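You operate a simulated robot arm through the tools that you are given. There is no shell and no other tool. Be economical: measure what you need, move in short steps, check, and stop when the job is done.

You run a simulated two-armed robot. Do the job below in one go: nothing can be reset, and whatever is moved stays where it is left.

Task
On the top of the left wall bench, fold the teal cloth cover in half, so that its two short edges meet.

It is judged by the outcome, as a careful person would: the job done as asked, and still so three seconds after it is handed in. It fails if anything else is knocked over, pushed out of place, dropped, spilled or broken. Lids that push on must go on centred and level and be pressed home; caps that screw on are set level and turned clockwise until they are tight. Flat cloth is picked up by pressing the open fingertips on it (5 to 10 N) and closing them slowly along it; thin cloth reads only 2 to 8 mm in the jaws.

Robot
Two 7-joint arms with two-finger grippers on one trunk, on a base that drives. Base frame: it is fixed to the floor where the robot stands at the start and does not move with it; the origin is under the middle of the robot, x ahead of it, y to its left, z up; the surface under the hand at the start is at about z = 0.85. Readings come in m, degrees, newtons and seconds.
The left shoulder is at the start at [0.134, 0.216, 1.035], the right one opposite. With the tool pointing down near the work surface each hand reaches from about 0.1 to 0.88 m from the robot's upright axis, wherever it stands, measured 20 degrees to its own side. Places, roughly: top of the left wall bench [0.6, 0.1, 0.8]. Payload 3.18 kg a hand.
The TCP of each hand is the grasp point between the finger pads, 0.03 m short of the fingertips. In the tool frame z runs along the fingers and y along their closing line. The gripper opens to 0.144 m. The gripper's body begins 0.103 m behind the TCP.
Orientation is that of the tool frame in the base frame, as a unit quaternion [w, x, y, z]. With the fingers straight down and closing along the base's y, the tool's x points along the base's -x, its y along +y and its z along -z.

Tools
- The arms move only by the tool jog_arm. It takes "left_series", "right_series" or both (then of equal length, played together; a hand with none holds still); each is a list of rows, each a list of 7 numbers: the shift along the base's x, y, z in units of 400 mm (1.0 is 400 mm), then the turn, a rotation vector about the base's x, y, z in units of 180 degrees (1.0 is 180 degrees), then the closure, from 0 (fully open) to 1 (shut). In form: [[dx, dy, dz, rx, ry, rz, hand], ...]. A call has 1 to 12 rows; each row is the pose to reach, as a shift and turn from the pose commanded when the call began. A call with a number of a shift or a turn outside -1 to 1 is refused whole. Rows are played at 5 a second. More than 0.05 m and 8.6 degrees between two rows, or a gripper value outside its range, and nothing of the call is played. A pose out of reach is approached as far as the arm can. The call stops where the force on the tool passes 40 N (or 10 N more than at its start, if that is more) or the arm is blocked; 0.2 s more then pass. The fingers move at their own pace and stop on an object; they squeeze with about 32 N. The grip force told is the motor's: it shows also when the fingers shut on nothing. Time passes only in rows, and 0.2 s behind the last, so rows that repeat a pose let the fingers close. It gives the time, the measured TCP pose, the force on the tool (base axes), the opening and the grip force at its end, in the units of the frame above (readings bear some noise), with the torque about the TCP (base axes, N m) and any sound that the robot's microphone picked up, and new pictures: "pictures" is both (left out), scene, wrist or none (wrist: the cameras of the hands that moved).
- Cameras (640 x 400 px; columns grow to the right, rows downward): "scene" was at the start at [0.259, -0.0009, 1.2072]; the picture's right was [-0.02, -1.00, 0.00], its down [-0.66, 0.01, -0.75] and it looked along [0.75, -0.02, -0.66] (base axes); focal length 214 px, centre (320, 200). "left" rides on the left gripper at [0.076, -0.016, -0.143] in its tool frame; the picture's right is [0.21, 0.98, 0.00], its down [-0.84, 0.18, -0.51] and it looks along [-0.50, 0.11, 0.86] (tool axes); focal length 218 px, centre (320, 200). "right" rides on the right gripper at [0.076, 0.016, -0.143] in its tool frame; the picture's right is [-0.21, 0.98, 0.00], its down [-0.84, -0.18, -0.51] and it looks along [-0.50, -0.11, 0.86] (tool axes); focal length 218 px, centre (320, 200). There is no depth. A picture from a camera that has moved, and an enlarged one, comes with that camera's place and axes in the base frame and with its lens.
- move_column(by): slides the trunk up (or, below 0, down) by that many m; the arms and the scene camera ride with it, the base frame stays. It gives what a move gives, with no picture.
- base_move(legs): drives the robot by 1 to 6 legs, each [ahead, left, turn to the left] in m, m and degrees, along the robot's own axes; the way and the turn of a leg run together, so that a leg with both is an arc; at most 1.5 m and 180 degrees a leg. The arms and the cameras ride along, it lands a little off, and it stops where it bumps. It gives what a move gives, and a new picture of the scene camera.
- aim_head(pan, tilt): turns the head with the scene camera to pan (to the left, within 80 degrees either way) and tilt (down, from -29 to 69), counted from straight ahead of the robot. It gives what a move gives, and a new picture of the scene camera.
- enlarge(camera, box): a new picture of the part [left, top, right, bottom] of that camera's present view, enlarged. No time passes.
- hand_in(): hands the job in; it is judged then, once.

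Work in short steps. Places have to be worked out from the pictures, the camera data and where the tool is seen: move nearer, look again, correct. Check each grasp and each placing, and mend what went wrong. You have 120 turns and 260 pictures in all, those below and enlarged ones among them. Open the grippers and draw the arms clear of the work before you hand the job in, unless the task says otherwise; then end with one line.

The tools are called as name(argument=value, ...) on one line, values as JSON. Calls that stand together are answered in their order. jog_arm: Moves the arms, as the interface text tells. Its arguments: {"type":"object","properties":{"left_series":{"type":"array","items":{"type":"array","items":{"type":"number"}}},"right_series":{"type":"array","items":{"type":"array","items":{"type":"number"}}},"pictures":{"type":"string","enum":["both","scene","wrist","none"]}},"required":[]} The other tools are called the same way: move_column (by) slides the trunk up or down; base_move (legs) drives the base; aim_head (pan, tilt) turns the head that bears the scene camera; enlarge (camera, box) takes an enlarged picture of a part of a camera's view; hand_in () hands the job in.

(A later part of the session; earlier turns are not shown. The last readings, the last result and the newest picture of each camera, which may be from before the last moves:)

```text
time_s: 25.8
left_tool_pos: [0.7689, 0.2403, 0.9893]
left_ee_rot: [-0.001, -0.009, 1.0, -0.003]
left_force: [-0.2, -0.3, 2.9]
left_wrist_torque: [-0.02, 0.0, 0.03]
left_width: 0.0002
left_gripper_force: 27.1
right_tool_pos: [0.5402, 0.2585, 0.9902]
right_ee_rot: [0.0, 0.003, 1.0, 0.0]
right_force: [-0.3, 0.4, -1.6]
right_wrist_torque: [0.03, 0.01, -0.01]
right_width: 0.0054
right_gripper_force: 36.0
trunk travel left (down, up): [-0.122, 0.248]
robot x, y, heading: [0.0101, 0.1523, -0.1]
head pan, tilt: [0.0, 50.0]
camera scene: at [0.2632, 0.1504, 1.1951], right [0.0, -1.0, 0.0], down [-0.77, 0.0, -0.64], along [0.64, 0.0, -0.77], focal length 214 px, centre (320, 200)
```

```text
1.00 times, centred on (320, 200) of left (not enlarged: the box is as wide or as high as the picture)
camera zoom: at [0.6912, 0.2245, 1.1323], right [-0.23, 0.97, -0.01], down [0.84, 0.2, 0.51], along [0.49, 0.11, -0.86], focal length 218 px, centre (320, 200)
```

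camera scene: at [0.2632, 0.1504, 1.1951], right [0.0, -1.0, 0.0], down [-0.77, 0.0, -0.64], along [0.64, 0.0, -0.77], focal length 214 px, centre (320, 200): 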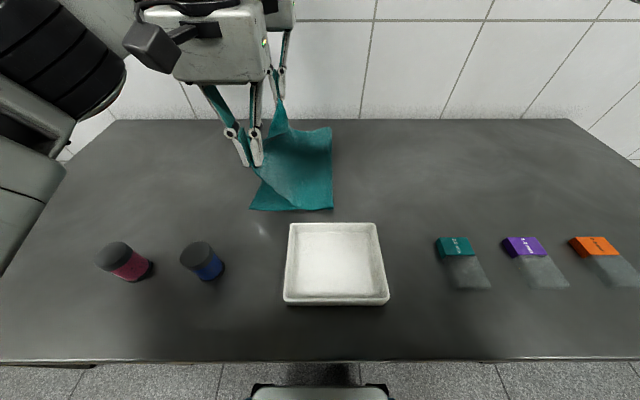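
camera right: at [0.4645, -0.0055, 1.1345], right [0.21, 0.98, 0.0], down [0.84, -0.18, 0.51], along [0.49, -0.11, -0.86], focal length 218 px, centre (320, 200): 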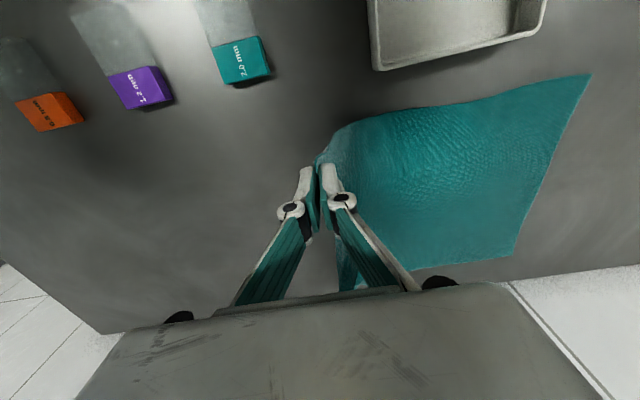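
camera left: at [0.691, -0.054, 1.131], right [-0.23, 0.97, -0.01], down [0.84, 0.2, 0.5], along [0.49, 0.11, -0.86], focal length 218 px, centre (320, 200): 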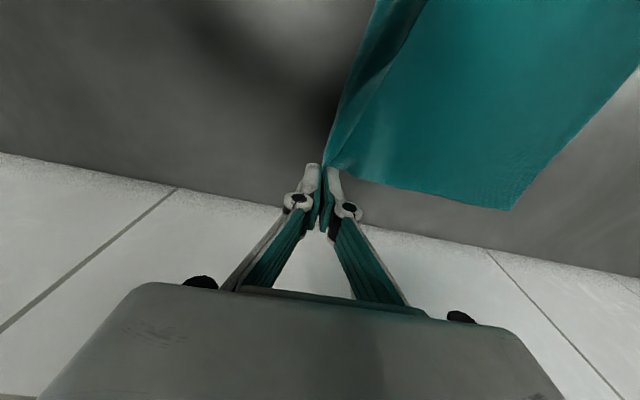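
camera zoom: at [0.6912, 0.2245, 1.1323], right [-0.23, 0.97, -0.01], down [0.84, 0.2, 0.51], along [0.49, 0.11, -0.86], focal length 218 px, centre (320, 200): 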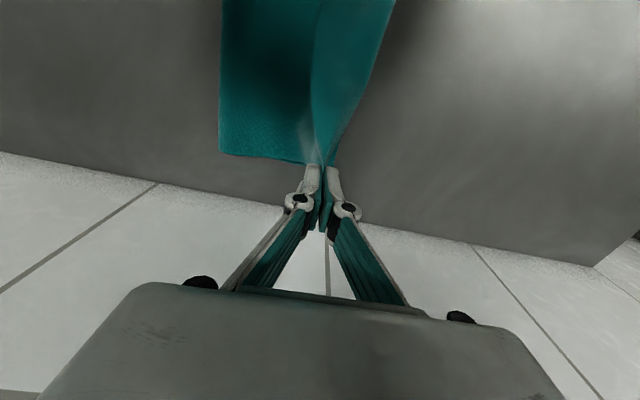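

The lower layer hasn't moved: its near-left corner is still at (0.532, 0.294). I'll align the hands with the left edge and lower to just above the bottom layer.

jog_arm(left_series=[[0.011, 0.03, -0.03, 0, 0, 0, 1], [0.022, 0.062, -0.07, 0, 0, 0, 1], [0.022, 0.062, -0.12, 0, 0, 0, 1], [0.022, 0.062, -0.17, 0, 0, 0, 1], [0.022, 0.062, -0.21, 0, 0, 0, 1], [0.022, 0.062, -0.24, 0, 0, 0, 1], [0.022, 0.062, -0.26, 0, 0, 0, 1], [0.022, 0.062, -0.26, 0, 0, 0, 1]], right_series=[[0.014, 0.033, -0.03, 0, 0, 0, 1], [0.0275, 0.066, -0.07, 0, 0, 0, 1], [0.0275, 0.066, -0.12, 0, 0, 0, 1], [0.0275, 0.066, -0.17, 0, 0, 0, 1], [0.0275, 0.066, -0.21, 0, 0, 0, 1], [0.0275, 0.066, -0.24, 0, 0, 0, 1], [0.0275, 0.066, -0.26, 0, 0, 0, 1], [0.0275, 0.066, -0.26, 0, 0, 0, 1]])

```text
time_s: 27.6
left_tool_pos: [0.7765, 0.2656, 0.8864]
left_ee_rot: [0.0, -0.008, 1.0, -0.004]
left_force: [-0.1, -3.7, 2.4]
left_wrist_torque: [-0.15, 0.01, -0.01]
left_width: 0.0
left_gripper_force: 25.1
right_tool_pos: [0.5502, 0.2834, 0.8922]
right_ee_rot: [0.0, 0.004, 1.0, 0.005]
right_force: [-0.6, -0.8, 1.8]
right_wrist_torque: [0.01, -0.01, 0.01]
right_width: 0.0033
right_gripper_force: 28.3
trunk travel left (down, up): [-0.122, 0.248]
robot x, y, heading: [0.0148, 0.1522, -0.2]
head pan, tilt: [0.0, 50.0]
camera scene: at [0.2629, 0.15, 1.1953], right [0.0, -1.0, 0.0], down [-0.77, 0.0, -0.64], along [0.64, 0.0, -0.77], focal length 214 px, centre (320, 200)
camera right: at [0.4757, 0.2991, 1.0364], right [0.22, 0.98, 0.01], down [0.84, -0.19, 0.51], along [0.5, -0.1, -0.86], focal length 218 px, centre (320, 200)
camera left: at [0.6996, 0.2491, 1.029], right [-0.23, 0.97, -0.01], down [0.84, 0.2, 0.51], along [0.5, 0.11, -0.86], focal length 218 px, centre (320, 200)
```

scene: 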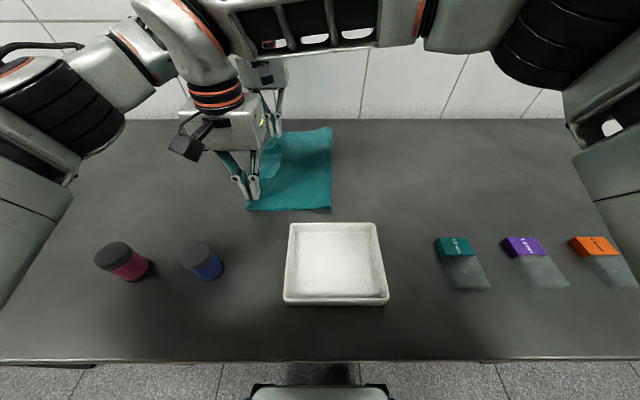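
right: 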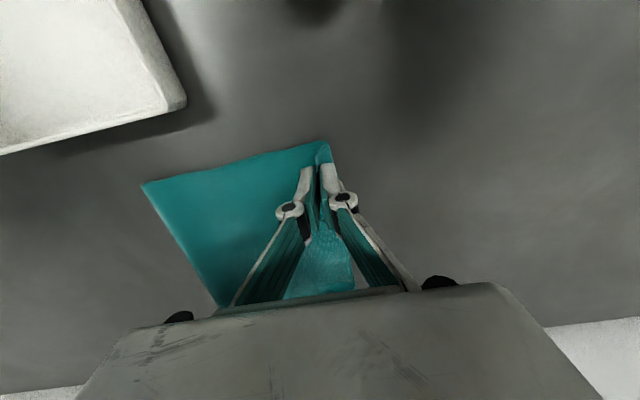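
left: 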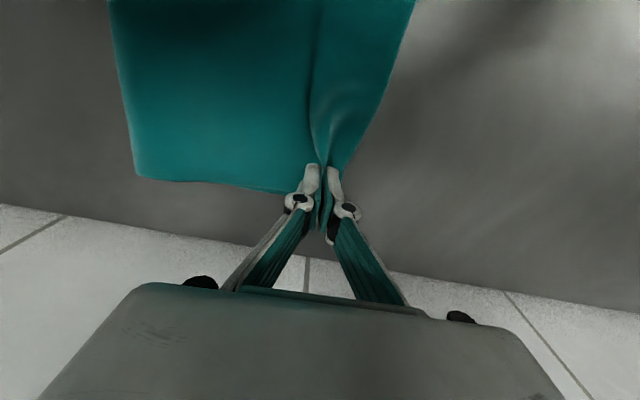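

The right hand lags about 6 mm in z, so I'll look closer for arm contact before lowering more.

enlarge(camera="scene", box=[100, 0, 420, 220])

enlarge(camera="right", box=[120, 100, 440, 300])

```text
1.82 times, centred on (260, 110) of scene
camera zoom: at [0.2629, 0.15, 1.1953], right [0.0, -1.0, 0.0], down [-0.77, 0.0, -0.64], along [0.64, 0.0, -0.77], focal length 390 px, centre (429, 364)
```

zoom: 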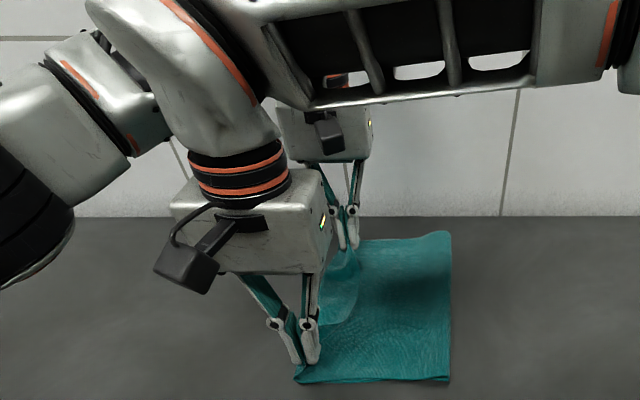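

```text
2.00 times, centred on (280, 200) of right
camera zoom: at [0.4757, 0.2991, 1.0364], right [0.22, 0.98, 0.01], down [0.84, -0.19, 0.51], along [0.5, -0.1, -0.86], focal length 436 px, centre (400, 200)
```

zoom: 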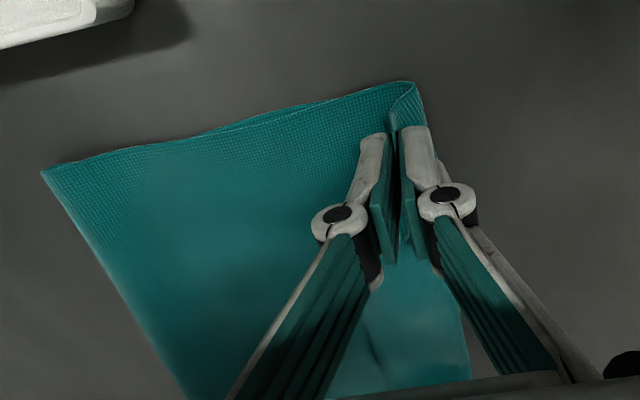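

The layers line up well at the near corner. I'll lower a few millimetres more, right hand more than left.

jog_arm(left_series=[[0, 0, -0.005, 0, 0, 0, 1], [0, 0, -0.01, 0, 0, 0, 1]], right_series=[[0, 0, -0.007, 0, 0, 0, 1], [0, 0, -0.014, 0, 0, 0, 1]], pictures="none")

```text
time_s: 28.2
left_tool_pos: [0.7762, 0.266, 0.8821]
left_ee_rot: [0.0, -0.01, 1.0, -0.003]
left_force: [0.6, -0.8, 1.5]
left_wrist_torque: [0.0, 0.02, -0.01]
left_width: 0.0018
left_gripper_force: 34.1
right_tool_pos: [0.552, 0.2846, 0.8886]
right_ee_rot: [0.001, 0.003, 1.0, 0.008]
right_force: [-0.8, 0.5, -2.0]
right_wrist_torque: [-0.1, 0.04, -0.01]
right_width: 0.001
right_gripper_force: 26.8
trunk travel left (down, up): [-0.122, 0.248]
robot x, y, heading: [0.0103, 0.1495, -0.2]
head pan, tilt: [0.0, 50.0]
```

Right is held about 8 mm high, likely by the arms brushing, but its tips are only about 8 mm above the cloth. I'll release both slowly here.

jog_arm(left_series=[[0, 0, 0, 0, 0, 0, 0.95], [0, 0, 0, 0, 0, 0, 0.9], [0, 0, 0, 0, 0, 0, 0.85], [0, 0, 0, 0, 0, 0, 0.8], [0, 0, 0, 0, 0, 0, 0.75], [0, 0, 0, 0, 0, 0, 0.75]], right_series=[[0, 0, 0, 0, 0, 0, 0.95], [0, 0, 0, 0, 0, 0, 0.9], [0, 0, 0, 0, 0, 0, 0.85], [0, 0, 0, 0, 0, 0, 0.8], [0, 0, 0, 0, 0, 0, 0.75], [0, 0, 0, 0, 0, 0, 0.75]])

```text
time_s: 29.6
left_tool_pos: [0.7773, 0.2652, 0.8824]
left_ee_rot: [0.001, -0.009, 1.0, -0.003]
left_force: [0.3, -0.5, 4.0]
left_wrist_torque: [0.03, -0.04, -0.04]
left_width: 0.0354
left_gripper_force: 0.0
right_tool_pos: [0.5519, 0.2815, 0.8861]
right_ee_rot: [-0.001, 0.005, 1.0, 0.006]
right_force: [0.1, -0.5, -0.6]
right_wrist_torque: [0.0, -0.02, -0.01]
right_width: 0.0362
right_gripper_force: 0.1
trunk travel left (down, up): [-0.122, 0.248]
robot x, y, heading: [0.0106, 0.1485, -0.4]
head pan, tilt: [0.0, 50.0]
camera scene: at [0.263, 0.1501, 1.1952], right [0.0, -1.0, 0.0], down [-0.77, 0.0, -0.64], along [0.64, 0.0, -0.77], focal length 214 px, centre (320, 200)
camera right: at [0.4777, 0.2979, 1.0302], right [0.22, 0.98, 0.01], down [0.84, -0.2, 0.5], along [0.49, -0.1, -0.86], focal length 218 px, centre (320, 200)
camera left: at [0.6997, 0.2489, 1.0249], right [-0.23, 0.97, -0.01], down [0.84, 0.2, 0.51], along [0.5, 0.11, -0.86], focal length 218 px, centre (320, 200)
```

scene: 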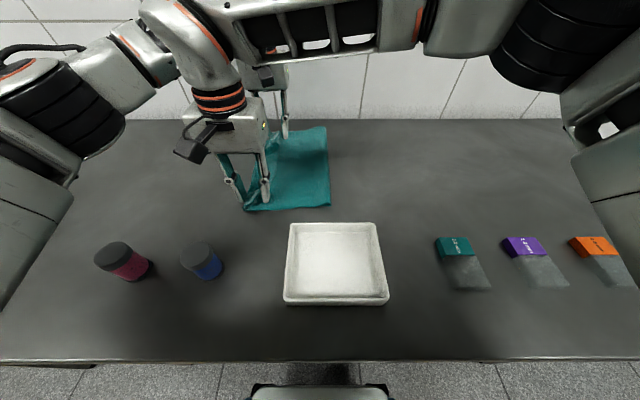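
right: 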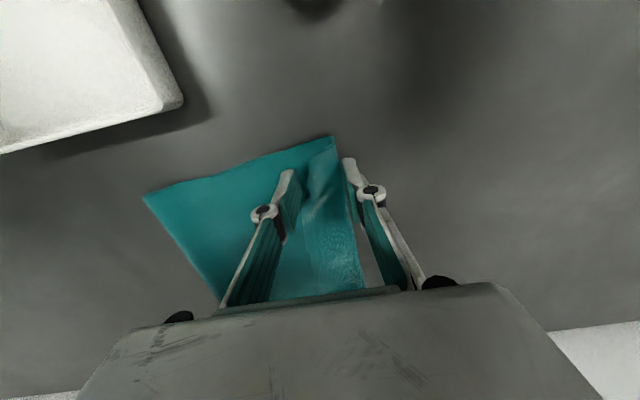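
left: 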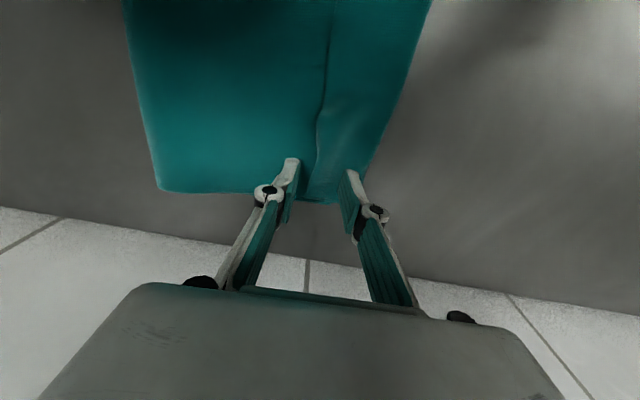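

Released. A line on the cloth at the far end may be the top layer's edge stopping short, so I'll lift both hands straight up and look.

jog_arm(left_series=[[0, 0, 0.03, 0, 0, 0, 0.75], [0, 0, 0.08, 0, 0, 0, 0.75], [0, 0, 0.16, 0, 0, 0, 0.75], [0, 0, 0.25, 0, 0, 0, 0.75]], right_series=[[0, 0, 0.03, 0, 0, 0, 0.75], [0, 0, 0.08, 0, 0, 0, 0.75], [0, 0, 0.16, 0, 0, 0, 0.75], [0, 0, 0.25, 0, 0, 0, 0.75]])

enlarge(camera="left", box=[120, 0, 440, 200])

enlarge(camera="right", box=[160, 100, 480, 300])

```text
time_s: 30.6
left_tool_pos: [0.7767, 0.2665, 0.9846]
left_ee_rot: [0.002, -0.009, 1.0, -0.004]
left_force: [-0.7, 0.0, 1.2]
left_wrist_torque: [0.03, -0.03, 0.02]
left_width: 0.0362
left_gripper_force: 0.0
right_tool_pos: [0.5511, 0.2816, 0.9839]
right_ee_rot: [0.0, 0.004, 1.0, 0.002]
right_force: [-0.3, -0.4, 0.4]
right_wrist_torque: [0.0, -0.03, 0.04]
right_width: 0.0358
right_gripper_force: 0.0
trunk travel left (down, up): [-0.122, 0.248]
robot x, y, heading: [0.0083, 0.1504, -0.3]
head pan, tilt: [0.0, 50.0]
camera scene: at [0.2613, 0.1499, 1.196], right [0.0, -1.0, 0.0], down [-0.77, 0.0, -0.64], along [0.64, 0.0, -0.77], focal length 214 px, centre (320, 200)
camera right: at [0.4759, 0.2986, 1.1292], right [0.22, 0.98, 0.0], down [0.84, -0.19, 0.51], along [0.5, -0.11, -0.86], focal length 218 px, centre (320, 200)
camera left: at [0.6984, 0.2491, 1.1266], right [-0.23, 0.97, -0.01], down [0.84, 0.2, 0.51], along [0.5, 0.11, -0.86], focal length 218 px, centre (320, 200)
```

scene: 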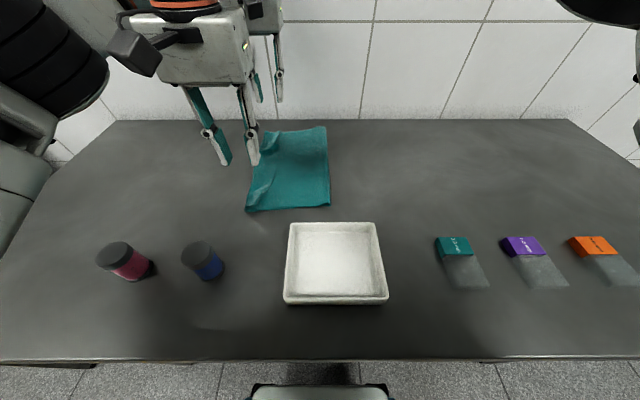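
right: 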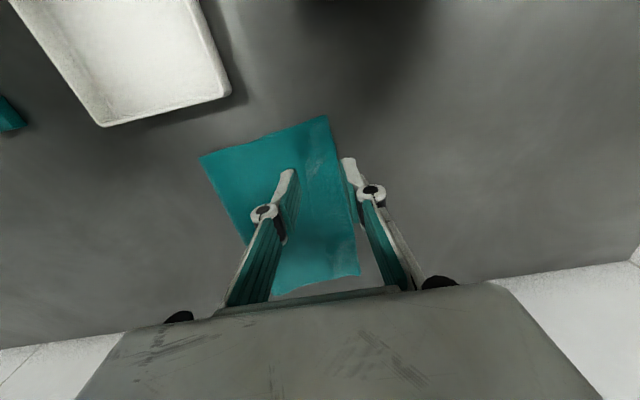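
left: 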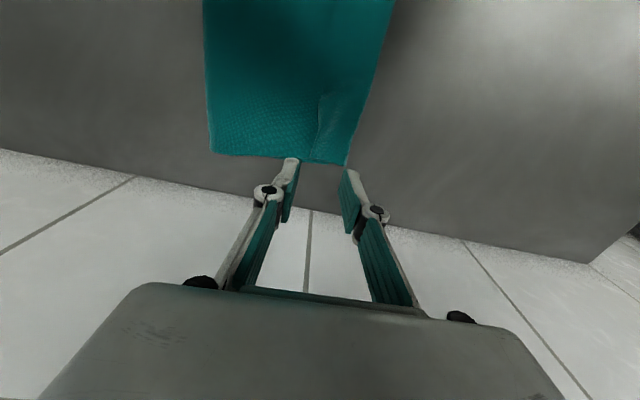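

```text
2.00 times, centred on (280, 100) of left
camera zoom: at [0.6984, 0.2491, 1.1266], right [-0.23, 0.97, -0.01], down [0.84, 0.2, 0.51], along [0.5, 0.11, -0.86], focal length 436 px, centre (400, 400)
```

zoom: 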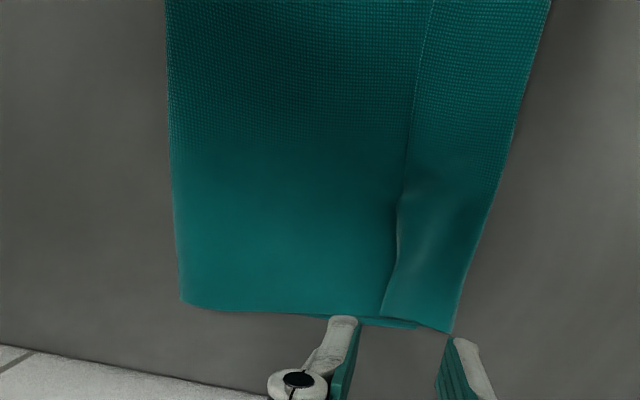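

```text
2.00 times, centred on (320, 200) of right
camera zoom: at [0.4759, 0.2986, 1.1292], right [0.22, 0.98, 0.0], down [0.84, -0.19, 0.51], along [0.5, -0.11, -0.86], focal length 436 px, centre (320, 200)
```

zoom: 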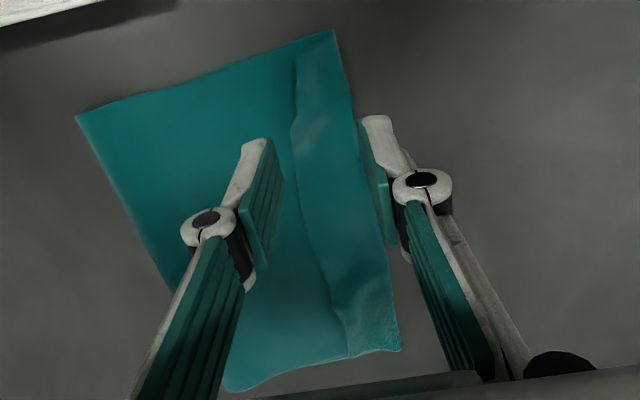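

A strip about 3 cm wide runs along the left edge: either the top layer stops short or its lip folded back. I'll move the hands apart for a clear look.

jog_arm(left_series=[[0, 0.1, 0.05, 0, 0, 0, 0.75], [0, 0.2, 0.1, 0, 0, 0, 0.75], [0, 0.3, 0.1, 0, 0, 0, 0.75], [0, 0.4, 0.1, 0, 0, 0, 0.75], [-0.1, 0.45, 0.1, 0, 0, 0, 0.75], [-0.2, 0.45, 0.1, 0, 0, 0, 0.75]], right_series=[[0, -0.1, 0.05, 0, 0, 0, 0.75], [0, -0.2, 0.05, 0, 0, 0, 0.75], [0, -0.3, 0.05, 0, 0, 0, 0.75], [0, -0.4, 0.05, 0, 0, 0, 0.75], [0, -0.5, 0.05, 0, 0, 0, 0.75], [0, -0.6, 0.05, 0, 0, 0, 0.75]])

enlarge(camera="scene", box=[220, 110, 360, 220])

```text
time_s: 32.0
left_tool_pos: [0.6954, 0.4451, 1.023]
left_ee_rot: [0.001, -0.008, 1.0, -0.004]
left_force: [-0.1, 0.4, 0.8]
left_wrist_torque: [0.09, -0.06, -0.01]
left_width: 0.0359
left_gripper_force: 0.0
right_tool_pos: [0.549, 0.0402, 1.0021]
right_ee_rot: [0.0, 0.003, 1.0, 0.0]
right_force: [0.8, 0.0, 0.0]
right_wrist_torque: [0.04, -0.01, 0.0]
right_width: 0.0363
right_gripper_force: 0.1
trunk travel left (down, up): [-0.122, 0.248]
robot x, y, heading: [0.0113, 0.1517, -0.5]
head pan, tilt: [0.0, 50.0]
camera scene: at [0.2622, 0.1491, 1.1956], right [0.0, -1.0, 0.0], down [-0.77, 0.0, -0.64], along [0.64, 0.0, -0.77], focal length 214 px, centre (320, 200)
camera right: at [0.4747, 0.0576, 1.1464], right [0.21, 0.98, 0.0], down [0.84, -0.18, 0.51], along [0.5, -0.11, -0.86], focal length 218 px, centre (320, 200)
camera left: at [0.6184, 0.4288, 1.1648], right [-0.22, 0.97, -0.01], down [0.84, 0.2, 0.51], along [0.5, 0.11, -0.86], focal length 218 px, centre (320, 200)
```

scene: 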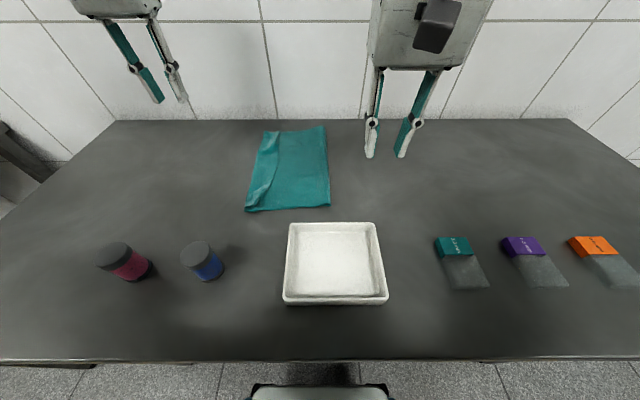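
right: 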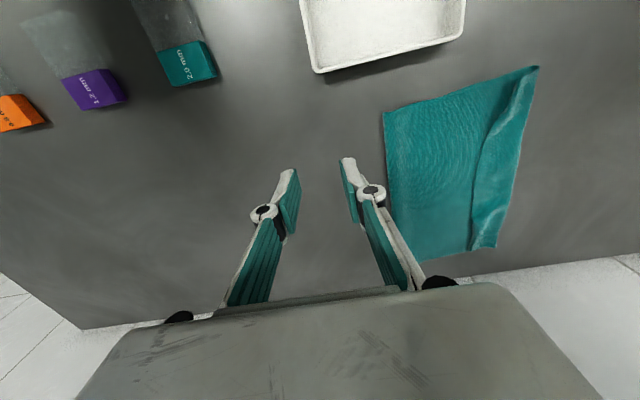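
left: 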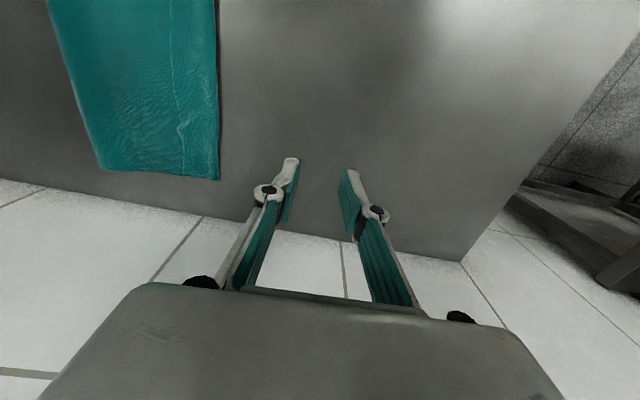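

```text
3.64 times, centred on (290, 165) of scene
camera zoom: at [0.2622, 0.1491, 1.1956], right [0.0, -1.0, 0.0], down [-0.77, 0.0, -0.64], along [0.64, 0.0, -0.77], focal length 780 px, centre (429, 327)
```

zoom: 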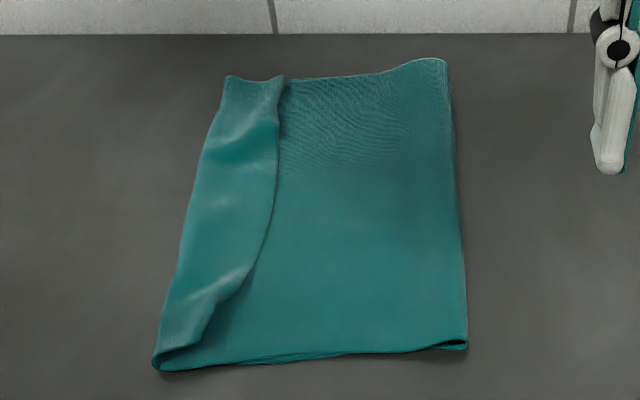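

The strip is the top layer's lip, curled back about 3–4 cm over itself. I'll zoom in on it to plan the regrip.

enlarge(camera="left", box=[40, 0, 280, 190])

enlarge(camera="right", box=[370, 50, 570, 260])

```text
2.11 times, centred on (160, 95) of left
camera zoom: at [0.6184, 0.4288, 1.1648], right [-0.22, 0.97, -0.01], down [0.84, 0.2, 0.51], along [0.5, 0.11, -0.86], focal length 460 px, centre (657, 421)
```

zoom: 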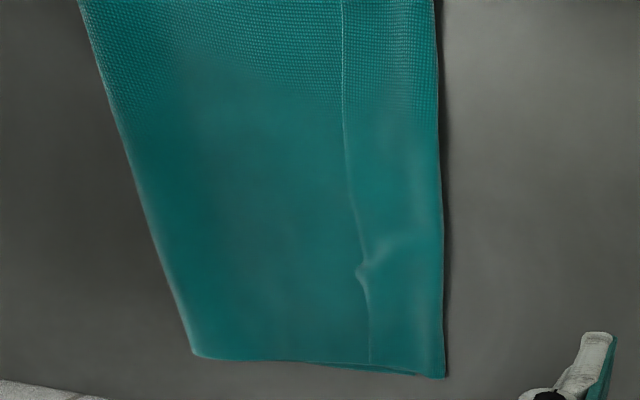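

```text
1.90 times, centred on (470, 155) of right
camera zoom: at [0.4747, 0.0576, 1.1464], right [0.21, 0.98, 0.0], down [0.84, -0.18, 0.51], along [0.5, -0.11, -0.86], focal length 416 px, centre (34, 286)
```

zoom: 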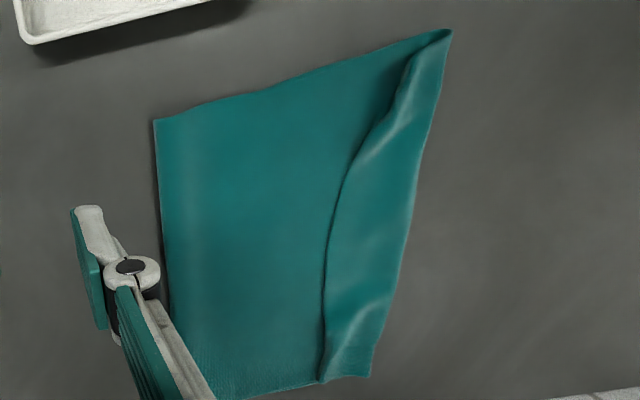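

The lip edge runs from about y≈0.273 at x=0.567 to y≈0.253 at x=0.76. I'll step the base left for arm clearance, then bring both hands over the lip with a 22 mm opening.

base_move(legs=[[0, 0.09, 0]])

```text
time_s: 33.5
left_tool_pos: [0.6975, 0.537, 1.0201]
left_ee_rot: [0.0, -0.009, 1.0, -0.004]
left_force: [0.4, -0.3, 0.0]
left_wrist_torque: [0.0, 0.0, -0.03]
left_width: 0.036
left_gripper_force: 0.0
right_tool_pos: [0.5511, 0.1326, 1.0007]
right_ee_rot: [0.0, 0.003, 1.0, 0.0]
right_force: [0.0, 1.1, 1.2]
right_wrist_torque: [0.01, -0.04, -0.04]
right_width: 0.0358
right_gripper_force: 0.1
trunk travel left (down, up): [-0.122, 0.248]
robot x, y, heading: [0.0097, 0.2413, -0.5]
head pan, tilt: [0.0, 50.0]
camera scene: at [0.2637, 0.2402, 1.1951], right [0.0, -1.0, 0.0], down [-0.77, 0.0, -0.64], along [0.64, 0.0, -0.77], focal length 214 px, centre (320, 200)
```

scene: 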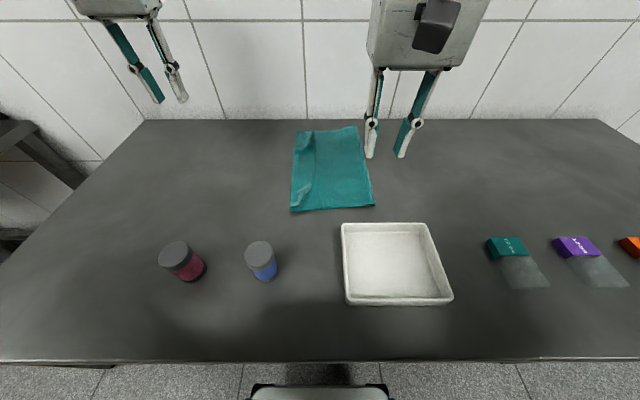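

I'll move both hands above the lip, about 2 cm over it.

jog_arm(left_series=[[0.025, -0.1, 0, 0, 0, 0, 0.847], [0.05, -0.2, 0, 0, 0, 0, 0.847], [0.08, -0.3, 0, 0, 0, 0, 0.847], [0.11, -0.4, 0, 0, 0, 0, 0.847], [0.14, -0.5, 0, 0, 0, 0, 0.847], [0.156, -0.6, -0.03, 0, 0, 0, 0.847], [0.156, -0.692, -0.1, 0, 0, 0, 0.847], [0.156, -0.692, -0.2, 0, 0, 0, 0.847], [0.156, -0.692, -0.28, 0, 0, 0, 0.847], [0.156, -0.692, -0.3, 0, 0, 0, 0.847]], right_series=[[0, 0, 0, 0, 0, 0, 0.847], [0, 0, 0, 0, 0, 0, 0.847], [0.01, 0.05, 0, 0, 0, 0, 0.847], [0.02, 0.12, 0, 0, 0, 0, 0.847], [0.03, 0.2, 0, 0, 0, 0, 0.847], [0.04, 0.28, -0.03, 0, 0, 0, 0.847], [0.04, 0.3685, -0.08, 0, 0, 0, 0.847], [0.04, 0.3685, -0.16, 0, 0, 0, 0.847], [0.04, 0.3685, -0.22, 0, 0, 0, 0.847], [0.04, 0.3685, -0.25, 0, 0, 0, 0.847]])

enlarge(camera="right", box=[160, 100, 480, 300])

enlarge(camera="left", box=[160, 60, 480, 260])

```text
time_s: 35.7
left_tool_pos: [0.759, 0.2582, 0.9011]
left_ee_rot: [-0.001, -0.008, 1.0, -0.004]
left_force: [-0.2, 0.8, 0.3]
left_wrist_torque: [0.01, -0.01, -0.03]
left_width: 0.0223
left_gripper_force: 0.0
right_tool_pos: [0.5662, 0.2803, 0.9009]
right_ee_rot: [0.0, 0.002, 1.0, 0.001]
right_force: [0.7, -0.1, -0.7]
right_wrist_torque: [0.01, 0.0, 0.01]
right_width: 0.0222
right_gripper_force: 0.1
trunk travel left (down, up): [-0.122, 0.248]
robot x, y, heading: [0.0119, 0.2387, -0.3]
head pan, tilt: [0.0, 50.0]
camera scene: at [0.2637, 0.2399, 1.1952], right [0.0, -1.0, 0.0], down [-0.77, 0.0, -0.64], along [0.64, 0.0, -0.77], focal length 214 px, centre (320, 200)
camera right: at [0.4917, 0.2966, 1.0458], right [0.21, 0.98, 0.0], down [0.84, -0.18, 0.51], along [0.5, -0.11, -0.86], focal length 218 px, centre (320, 200)
camera left: at [0.6832, 0.2428, 1.0433], right [-0.23, 0.97, -0.01], down [0.84, 0.2, 0.51], along [0.49, 0.11, -0.86], focal length 218 px, centre (320, 200)
```

scene: 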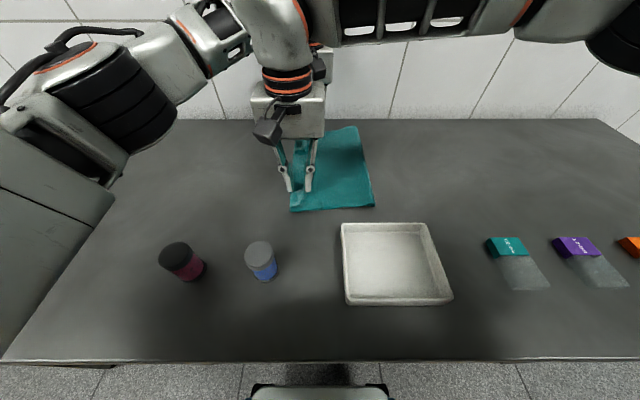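
right: 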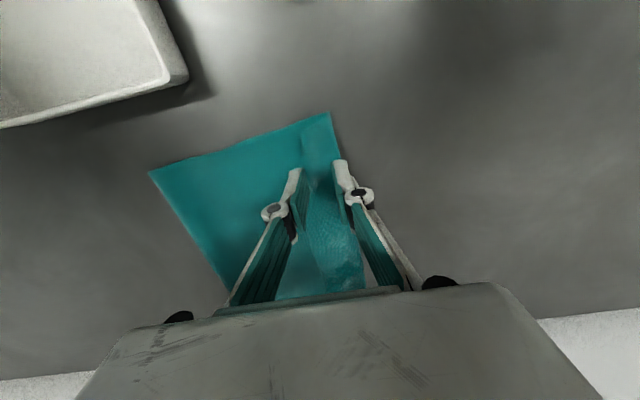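
left: 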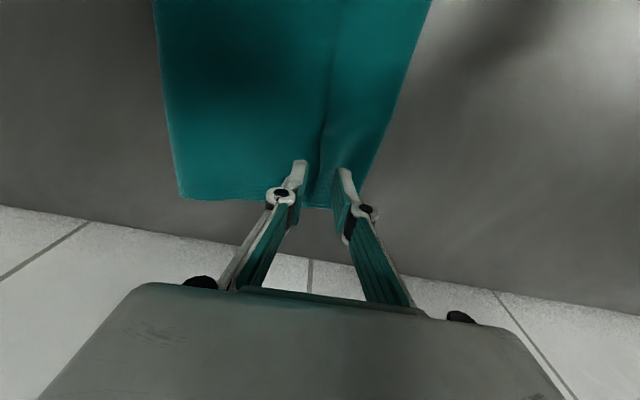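

```text
2.00 times, centred on (320, 200) of right
camera zoom: at [0.4917, 0.2966, 1.0458], right [0.21, 0.98, 0.0], down [0.84, -0.18, 0.51], along [0.5, -0.11, -0.86], focal length 436 px, centre (320, 200)
```

zoom: 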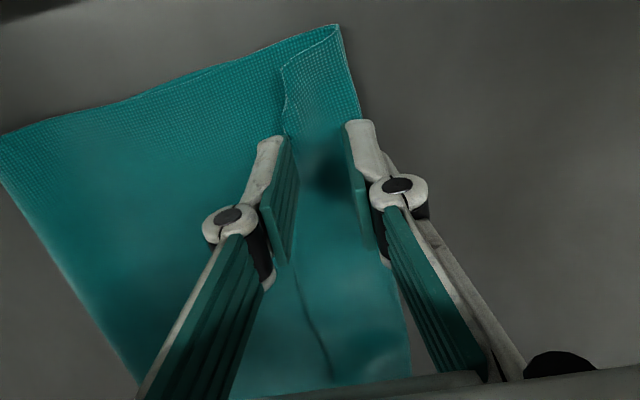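

```text
2.00 times, centred on (320, 160) of left
camera zoom: at [0.6832, 0.2428, 1.0433], right [-0.23, 0.97, -0.01], down [0.84, 0.2, 0.51], along [0.49, 0.11, -0.86], focal length 436 px, centre (320, 280)
```

zoom: 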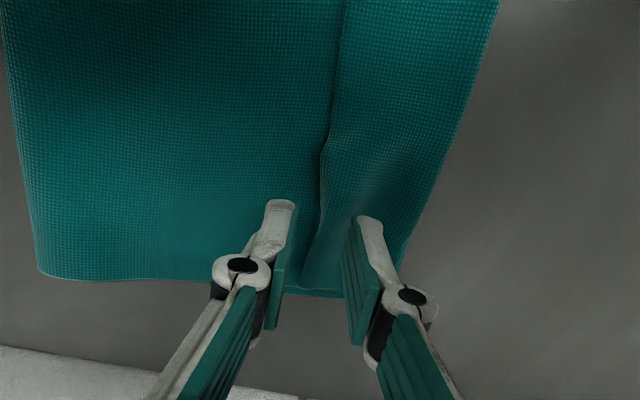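

Finger placement looks right. I'll nudge the right hand 4 mm in −y and lower both toward contact.

jog_arm(left_series=[[0, 0, -0.015, 0, 0, 0, 0.847], [0, 0, -0.03, 0, 0, 0, 0.847], [0, 0, -0.04, 0, 0, 0, 0.847]], right_series=[[0, -0.01, -0.015, 0, 0, 0, 0.847], [0, -0.01, -0.03, 0, 0, 0, 0.847], [0, -0.01, -0.04, 0, 0, 0, 0.847]], pictures="none")

```text
time_s: 36.5
left_tool_pos: [0.7596, 0.2596, 0.8856]
left_ee_rot: [0.001, -0.009, 1.0, -0.004]
left_force: [-0.5, 0.1, 0.2]
left_wrist_torque: [-0.02, 0.0, 0.01]
left_width: 0.0221
left_gripper_force: 0.0
right_tool_pos: [0.5676, 0.2746, 0.8845]
right_ee_rot: [0.0, 0.002, 1.0, 0.0]
right_force: [-0.4, 0.3, 0.4]
right_wrist_torque: [0.01, 0.0, -0.01]
right_width: 0.0217
right_gripper_force: 0.1
trunk travel left (down, up): [-0.122, 0.248]
robot x, y, heading: [0.0149, 0.2415, -0.3]
head pan, tilt: [0.0, 50.0]
```

No contact yet at z≈0.885, so I'll go down in finer steps.

jog_arm(left_series=[[0, 0, -0.004, 0, 0, 0, 0.847], [0, 0, -0.008, 0, 0, 0, 0.847], [0, 0, -0.0105, 0, 0, 0, 0.847]], right_series=[[0, 0, -0.004, 0, 0, 0, 0.847], [0, 0, -0.007, 0, 0, 0, 0.847], [0, 0, -0.009, 0, 0, 0, 0.847]], pictures="wrist")

```text
time_s: 37.3
left_tool_pos: [0.7605, 0.2614, 0.8818]
left_ee_rot: [0.0, -0.009, 1.0, -0.005]
left_force: [0.5, 0.2, 3.7]
left_wrist_torque: [0.06, 0.02, 0.04]
left_width: 0.0216
left_gripper_force: 0.1
right_tool_pos: [0.5672, 0.2755, 0.8819]
right_ee_rot: [0.0, 0.003, 1.0, 0.0]
right_force: [0.1, 0.1, 2.3]
right_wrist_torque: [0.07, -0.02, -0.02]
right_width: 0.0219
right_gripper_force: 0.0
trunk travel left (down, up): [-0.122, 0.248]
robot x, y, heading: [0.0115, 0.2372, -0.1]
head pan, tilt: [0.0, 50.0]
camera right: at [0.492, 0.2921, 1.0267], right [0.21, 0.98, 0.0], down [0.84, -0.18, 0.51], along [0.5, -0.11, -0.86], focal length 218 px, centre (320, 200)
camera left: at [0.6826, 0.2432, 1.0244], right [-0.23, 0.97, -0.01], down [0.84, 0.2, 0.51], along [0.5, 0.11, -0.86], focal length 218 px, centre (320, 200)
```

right: 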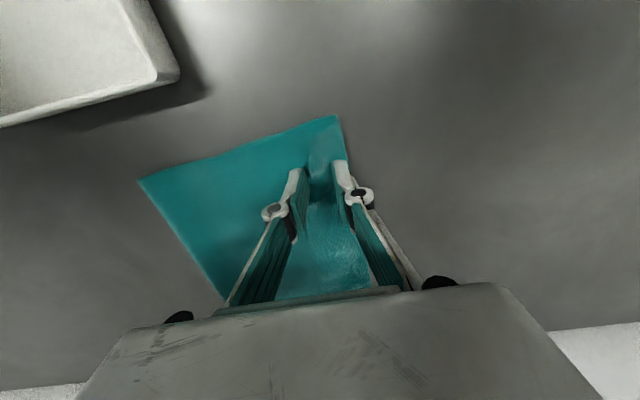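
left: 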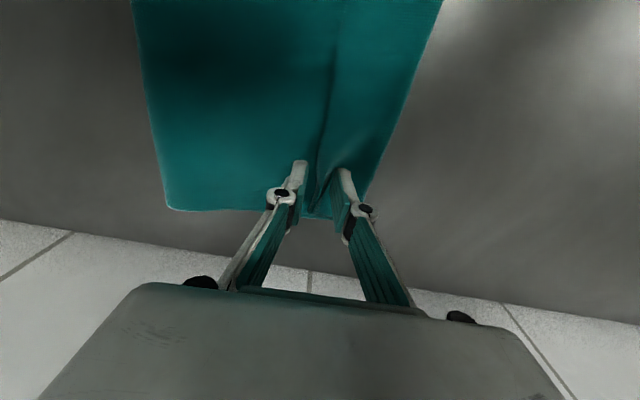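

Light contact on both hands. I'll close slowly while drifting in −y, so the −y finger stays put and only the lip finger drags.

jog_arm(left_series=[[0, 0, -0.001, 0, 0, 0, 0.86], [0, -0.003, -0.001, 0, 0, 0, 0.875], [0, -0.006, -0.001, 0, 0, 0, 0.89], [0, -0.009, -0.001, 0, 0, 0, 0.905], [0, -0.012, -0.001, 0, 0, 0, 0.92], [0, -0.015, -0.001, 0, 0, 0, 0.935], [0, -0.018, -0.001, 0, 0, 0, 0.95], [0, -0.02, -0.001, 0, 0, 0, 0.965], [0, -0.022, -0.001, 0, 0, 0, 0.98], [0, -0.022, 0, 0, 0, 0, 1], [0, -0.022, 0, 0, 0, 0, 1]], right_series=[[0, 0, -0.002, 0, 0, 0, 0.86], [0, -0.003, -0.002, 0, 0, 0, 0.875], [0, -0.006, -0.002, 0, 0, 0, 0.89], [0, -0.009, -0.002, 0, 0, 0, 0.905], [0, -0.012, -0.002, 0, 0, 0, 0.92], [0, -0.015, -0.002, 0, 0, 0, 0.935], [0, -0.018, -0.002, 0, 0, 0, 0.95], [0, -0.02, -0.002, 0, 0, 0, 0.965], [0, -0.022, -0.002, 0, 0, 0, 0.98], [0, -0.022, -0.001, 0, 0, 0, 1], [0, -0.022, -0.001, 0, 0, 0, 1]], pictures="none")

enlarge(camera="right", box=[160, 100, 480, 300])

enlarge(camera="left", box=[160, 60, 480, 260])

```text
time_s: 39.7
left_tool_pos: [0.7597, 0.2522, 0.8799]
left_ee_rot: [0.0, -0.009, 1.0, -0.004]
left_force: [0.2, -0.4, 2.4]
left_wrist_torque: [0.01, -0.03, -0.05]
left_width: 0.0027
left_gripper_force: 39.7
right_tool_pos: [0.5676, 0.2682, 0.8812]
right_ee_rot: [-0.001, 0.003, 1.0, 0.0]
right_force: [0.8, -0.4, 3.1]
right_wrist_torque: [-0.06, 0.03, 0.0]
right_width: 0.003
right_gripper_force: 26.5
trunk travel left (down, up): [-0.122, 0.248]
robot x, y, heading: [0.012, 0.2391, -0.2]
head pan, tilt: [0.0, 50.0]
```

```text
2.00 times, centred on (320, 200) of right
camera zoom: at [0.4923, 0.2833, 1.0256], right [0.21, 0.98, 0.0], down [0.84, -0.18, 0.51], along [0.5, -0.11, -0.86], focal length 436 px, centre (320, 200)
```

zoom: 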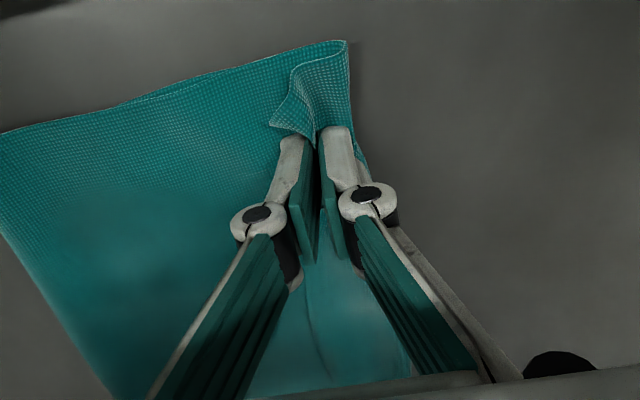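

```text
2.00 times, centred on (320, 160) of left
camera zoom: at [0.6827, 0.2342, 1.0231], right [-0.23, 0.97, -0.01], down [0.84, 0.2, 0.51], along [0.49, 0.11, -0.86], focal length 436 px, centre (320, 280)
```

zoom: 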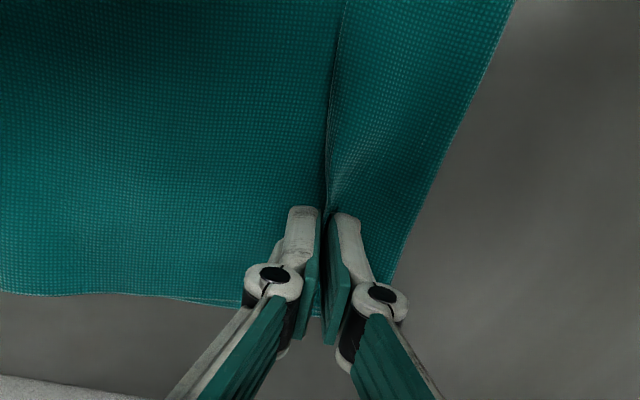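

Both jaws read about 3 mm and seem to hold only the lip. I'll lift gently and check that the bottom layer stays down.

jog_arm(left_series=[[0, 0, 0.04, 0, 0, 0, 1], [0, 0, 0.08, 0, 0, 0, 1], [0, 0, 0.12, 0, 0, 0, 1], [0, 0, 0.17, 0, 0, 0, 1]], right_series=[[0, 0, 0.04, 0, 0, 0, 1], [0, 0, 0.08, 0, 0, 0, 1], [0, 0, 0.12, 0, 0, 0, 1], [0, 0, 0.17, 0, 0, 0, 1]])

enlarge(camera="scene", box=[240, 90, 400, 220])

```text
time_s: 40.7
left_tool_pos: [0.7585, 0.249, 0.9506]
left_ee_rot: [0.001, -0.008, 1.0, -0.004]
left_force: [1.3, 0.5, 0.6]
left_wrist_torque: [0.01, -0.01, 0.01]
left_width: 0.0014
left_gripper_force: 26.7
right_tool_pos: [0.5664, 0.2665, 0.9509]
right_ee_rot: [0.001, 0.003, 1.0, 0.0]
right_force: [0.1, -1.3, -0.2]
right_wrist_torque: [0.03, -0.08, -0.04]
right_width: 0.0031
right_gripper_force: 30.4
trunk travel left (down, up): [-0.122, 0.248]
robot x, y, heading: [0.0098, 0.2396, -0.3]
head pan, tilt: [0.0, 50.0]
camera scene: at [0.2626, 0.2393, 1.1956], right [0.0, -1.0, 0.0], down [-0.77, 0.0, -0.64], along [0.64, 0.0, -0.77], focal length 214 px, centre (320, 200)
camera right: at [0.4914, 0.283, 1.0955], right [0.21, 0.98, 0.0], down [0.84, -0.18, 0.51], along [0.5, -0.11, -0.86], focal length 218 px, centre (320, 200)
camera left: at [0.6816, 0.2329, 1.0928], right [-0.22, 0.97, -0.01], down [0.84, 0.2, 0.51], along [0.5, 0.11, -0.86], focal length 218 px, centre (320, 200)
```

scene: 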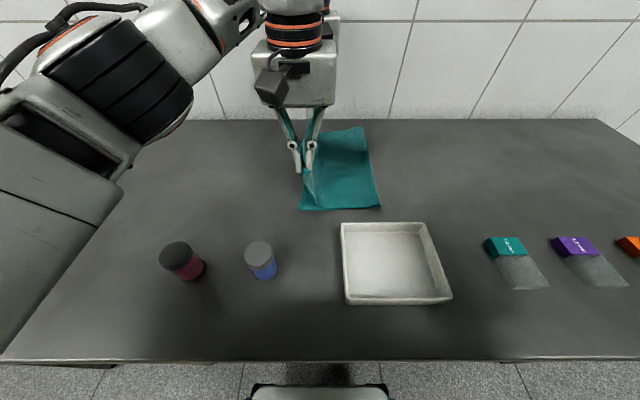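
right: 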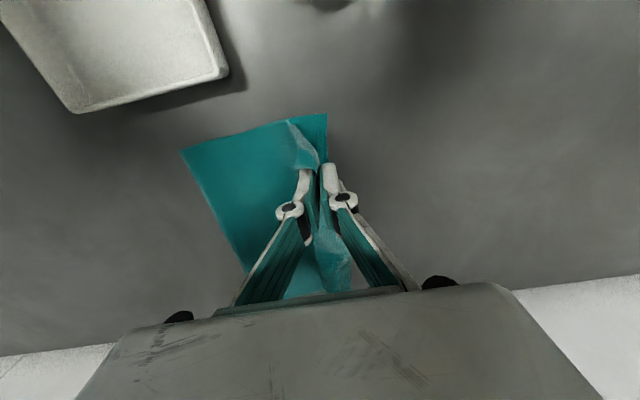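
left: 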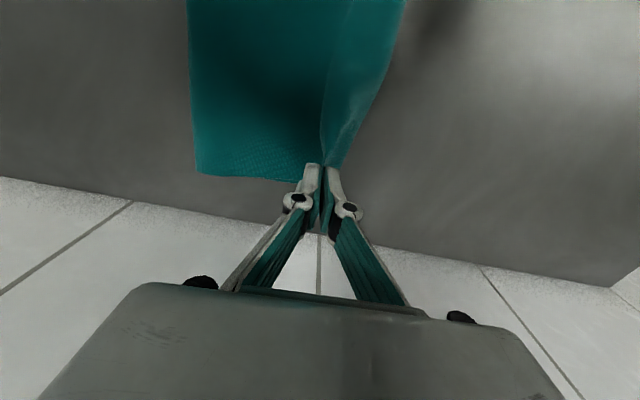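

```text
3.08 times, centred on (320, 155) of scene
camera zoom: at [0.2626, 0.2393, 1.1956], right [0.0, -1.0, 0.0], down [-0.77, 0.0, -0.64], along [0.64, 0.0, -0.77], focal length 660 px, centre (320, 338)
```

zoom: 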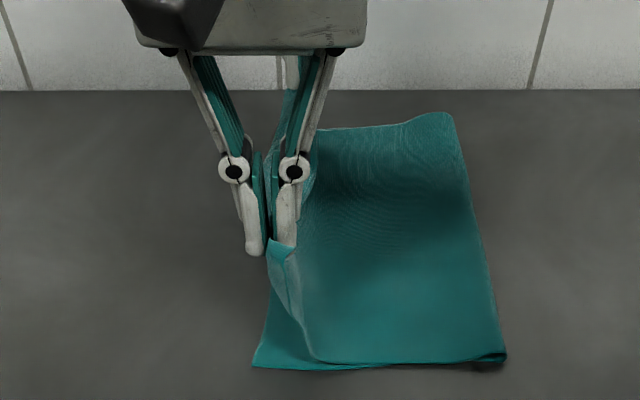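

The lip came up and the bottom layer stayed flat. Next I'll tilt both hands 45° so the fingers point toward −y while swinging the edge back up over the fold line. The edge can then be laid flat without curling.

jog_arm(left_series=[[0, -0.05, 0.05, -0.03125, 0, 0, 1], [0, -0.1, 0.1, -0.0625, 0, 0, 1], [0, -0.15, 0.14, -0.09375, 0, 0, 1], [0, -0.2, 0.18, -0.125, 0, 0, 1], [0, -0.25, 0.21, -0.15625, 0, 0, 1], [0, -0.3, 0.23, -0.1875, 0, 0, 1], [0, -0.35, 0.24, -0.21875, 0, 0, 1], [0, -0.38, 0.25, -0.25, 0, 0, 1]], right_series=[[0, -0.05, 0.05, -0.03125, 0, 0, 1], [0, -0.1, 0.1, -0.0625, 0, 0, 1], [0, -0.15, 0.14, -0.09375, 0, 0, 1], [0, -0.2, 0.18, -0.125, 0, 0, 1], [0, -0.25, 0.21, -0.15625, 0, 0, 1], [0, -0.3, 0.23, -0.1875, 0, 0, 1], [0, -0.35, 0.24, -0.21875, 0, 0, 1], [0, -0.38, 0.25, -0.25, 0, 0, 1]])

```text
time_s: 41.7
left_tool_pos: [0.7604, 0.2063, 0.8931]
left_ee_rot: [-0.089, -0.047, 0.98, -0.174]
left_force: [0.0, 0.2, 0.0]
left_wrist_torque: [0.0, 0.02, 0.01]
left_width: 0.0004
left_gripper_force: 26.9
right_tool_pos: [0.5683, 0.1917, 1.0154]
right_ee_rot: [0.001, 0.002, 0.983, -0.184]
right_force: [1.3, -1.3, 1.7]
right_wrist_torque: [-0.06, -0.01, 0.02]
right_width: 0.0028
right_gripper_force: 27.7
trunk travel left (down, up): [-0.122, 0.248]
robot x, y, heading: [0.0107, 0.2419, 0.2]
head pan, tilt: [0.0, 50.0]
stopped in row 4 (left hand): the arm was blocked; the commanded pose is now the measured one
camera scene: at [0.2642, 0.2403, 1.1948], right [0.0, -1.0, 0.0], down [-0.77, 0.0, -0.64], along [0.64, 0.0, -0.77], focal length 214 px, centre (320, 200)
camera right: at [0.4936, 0.259, 1.1444], right [0.21, 0.91, -0.35], down [0.84, 0.01, 0.54], along [0.5, -0.41, -0.76], focal length 218 px, centre (320, 200)
camera left: at [0.7088, 0.2351, 1.0444], right [-0.33, 0.9, -0.28], down [0.88, 0.4, 0.25], along [0.34, -0.17, -0.93], focal length 218 px, centre (320, 200)
```

scene: 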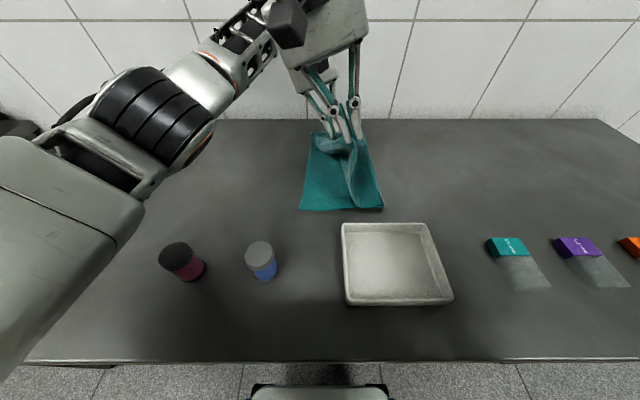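
right: 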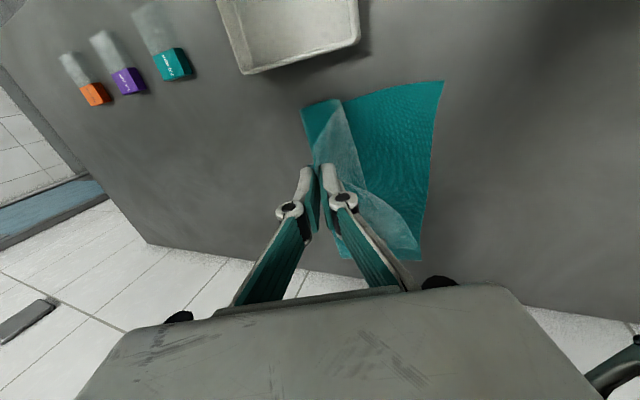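
left: 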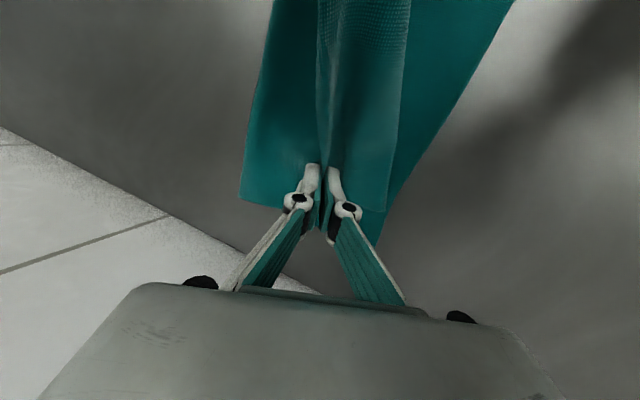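

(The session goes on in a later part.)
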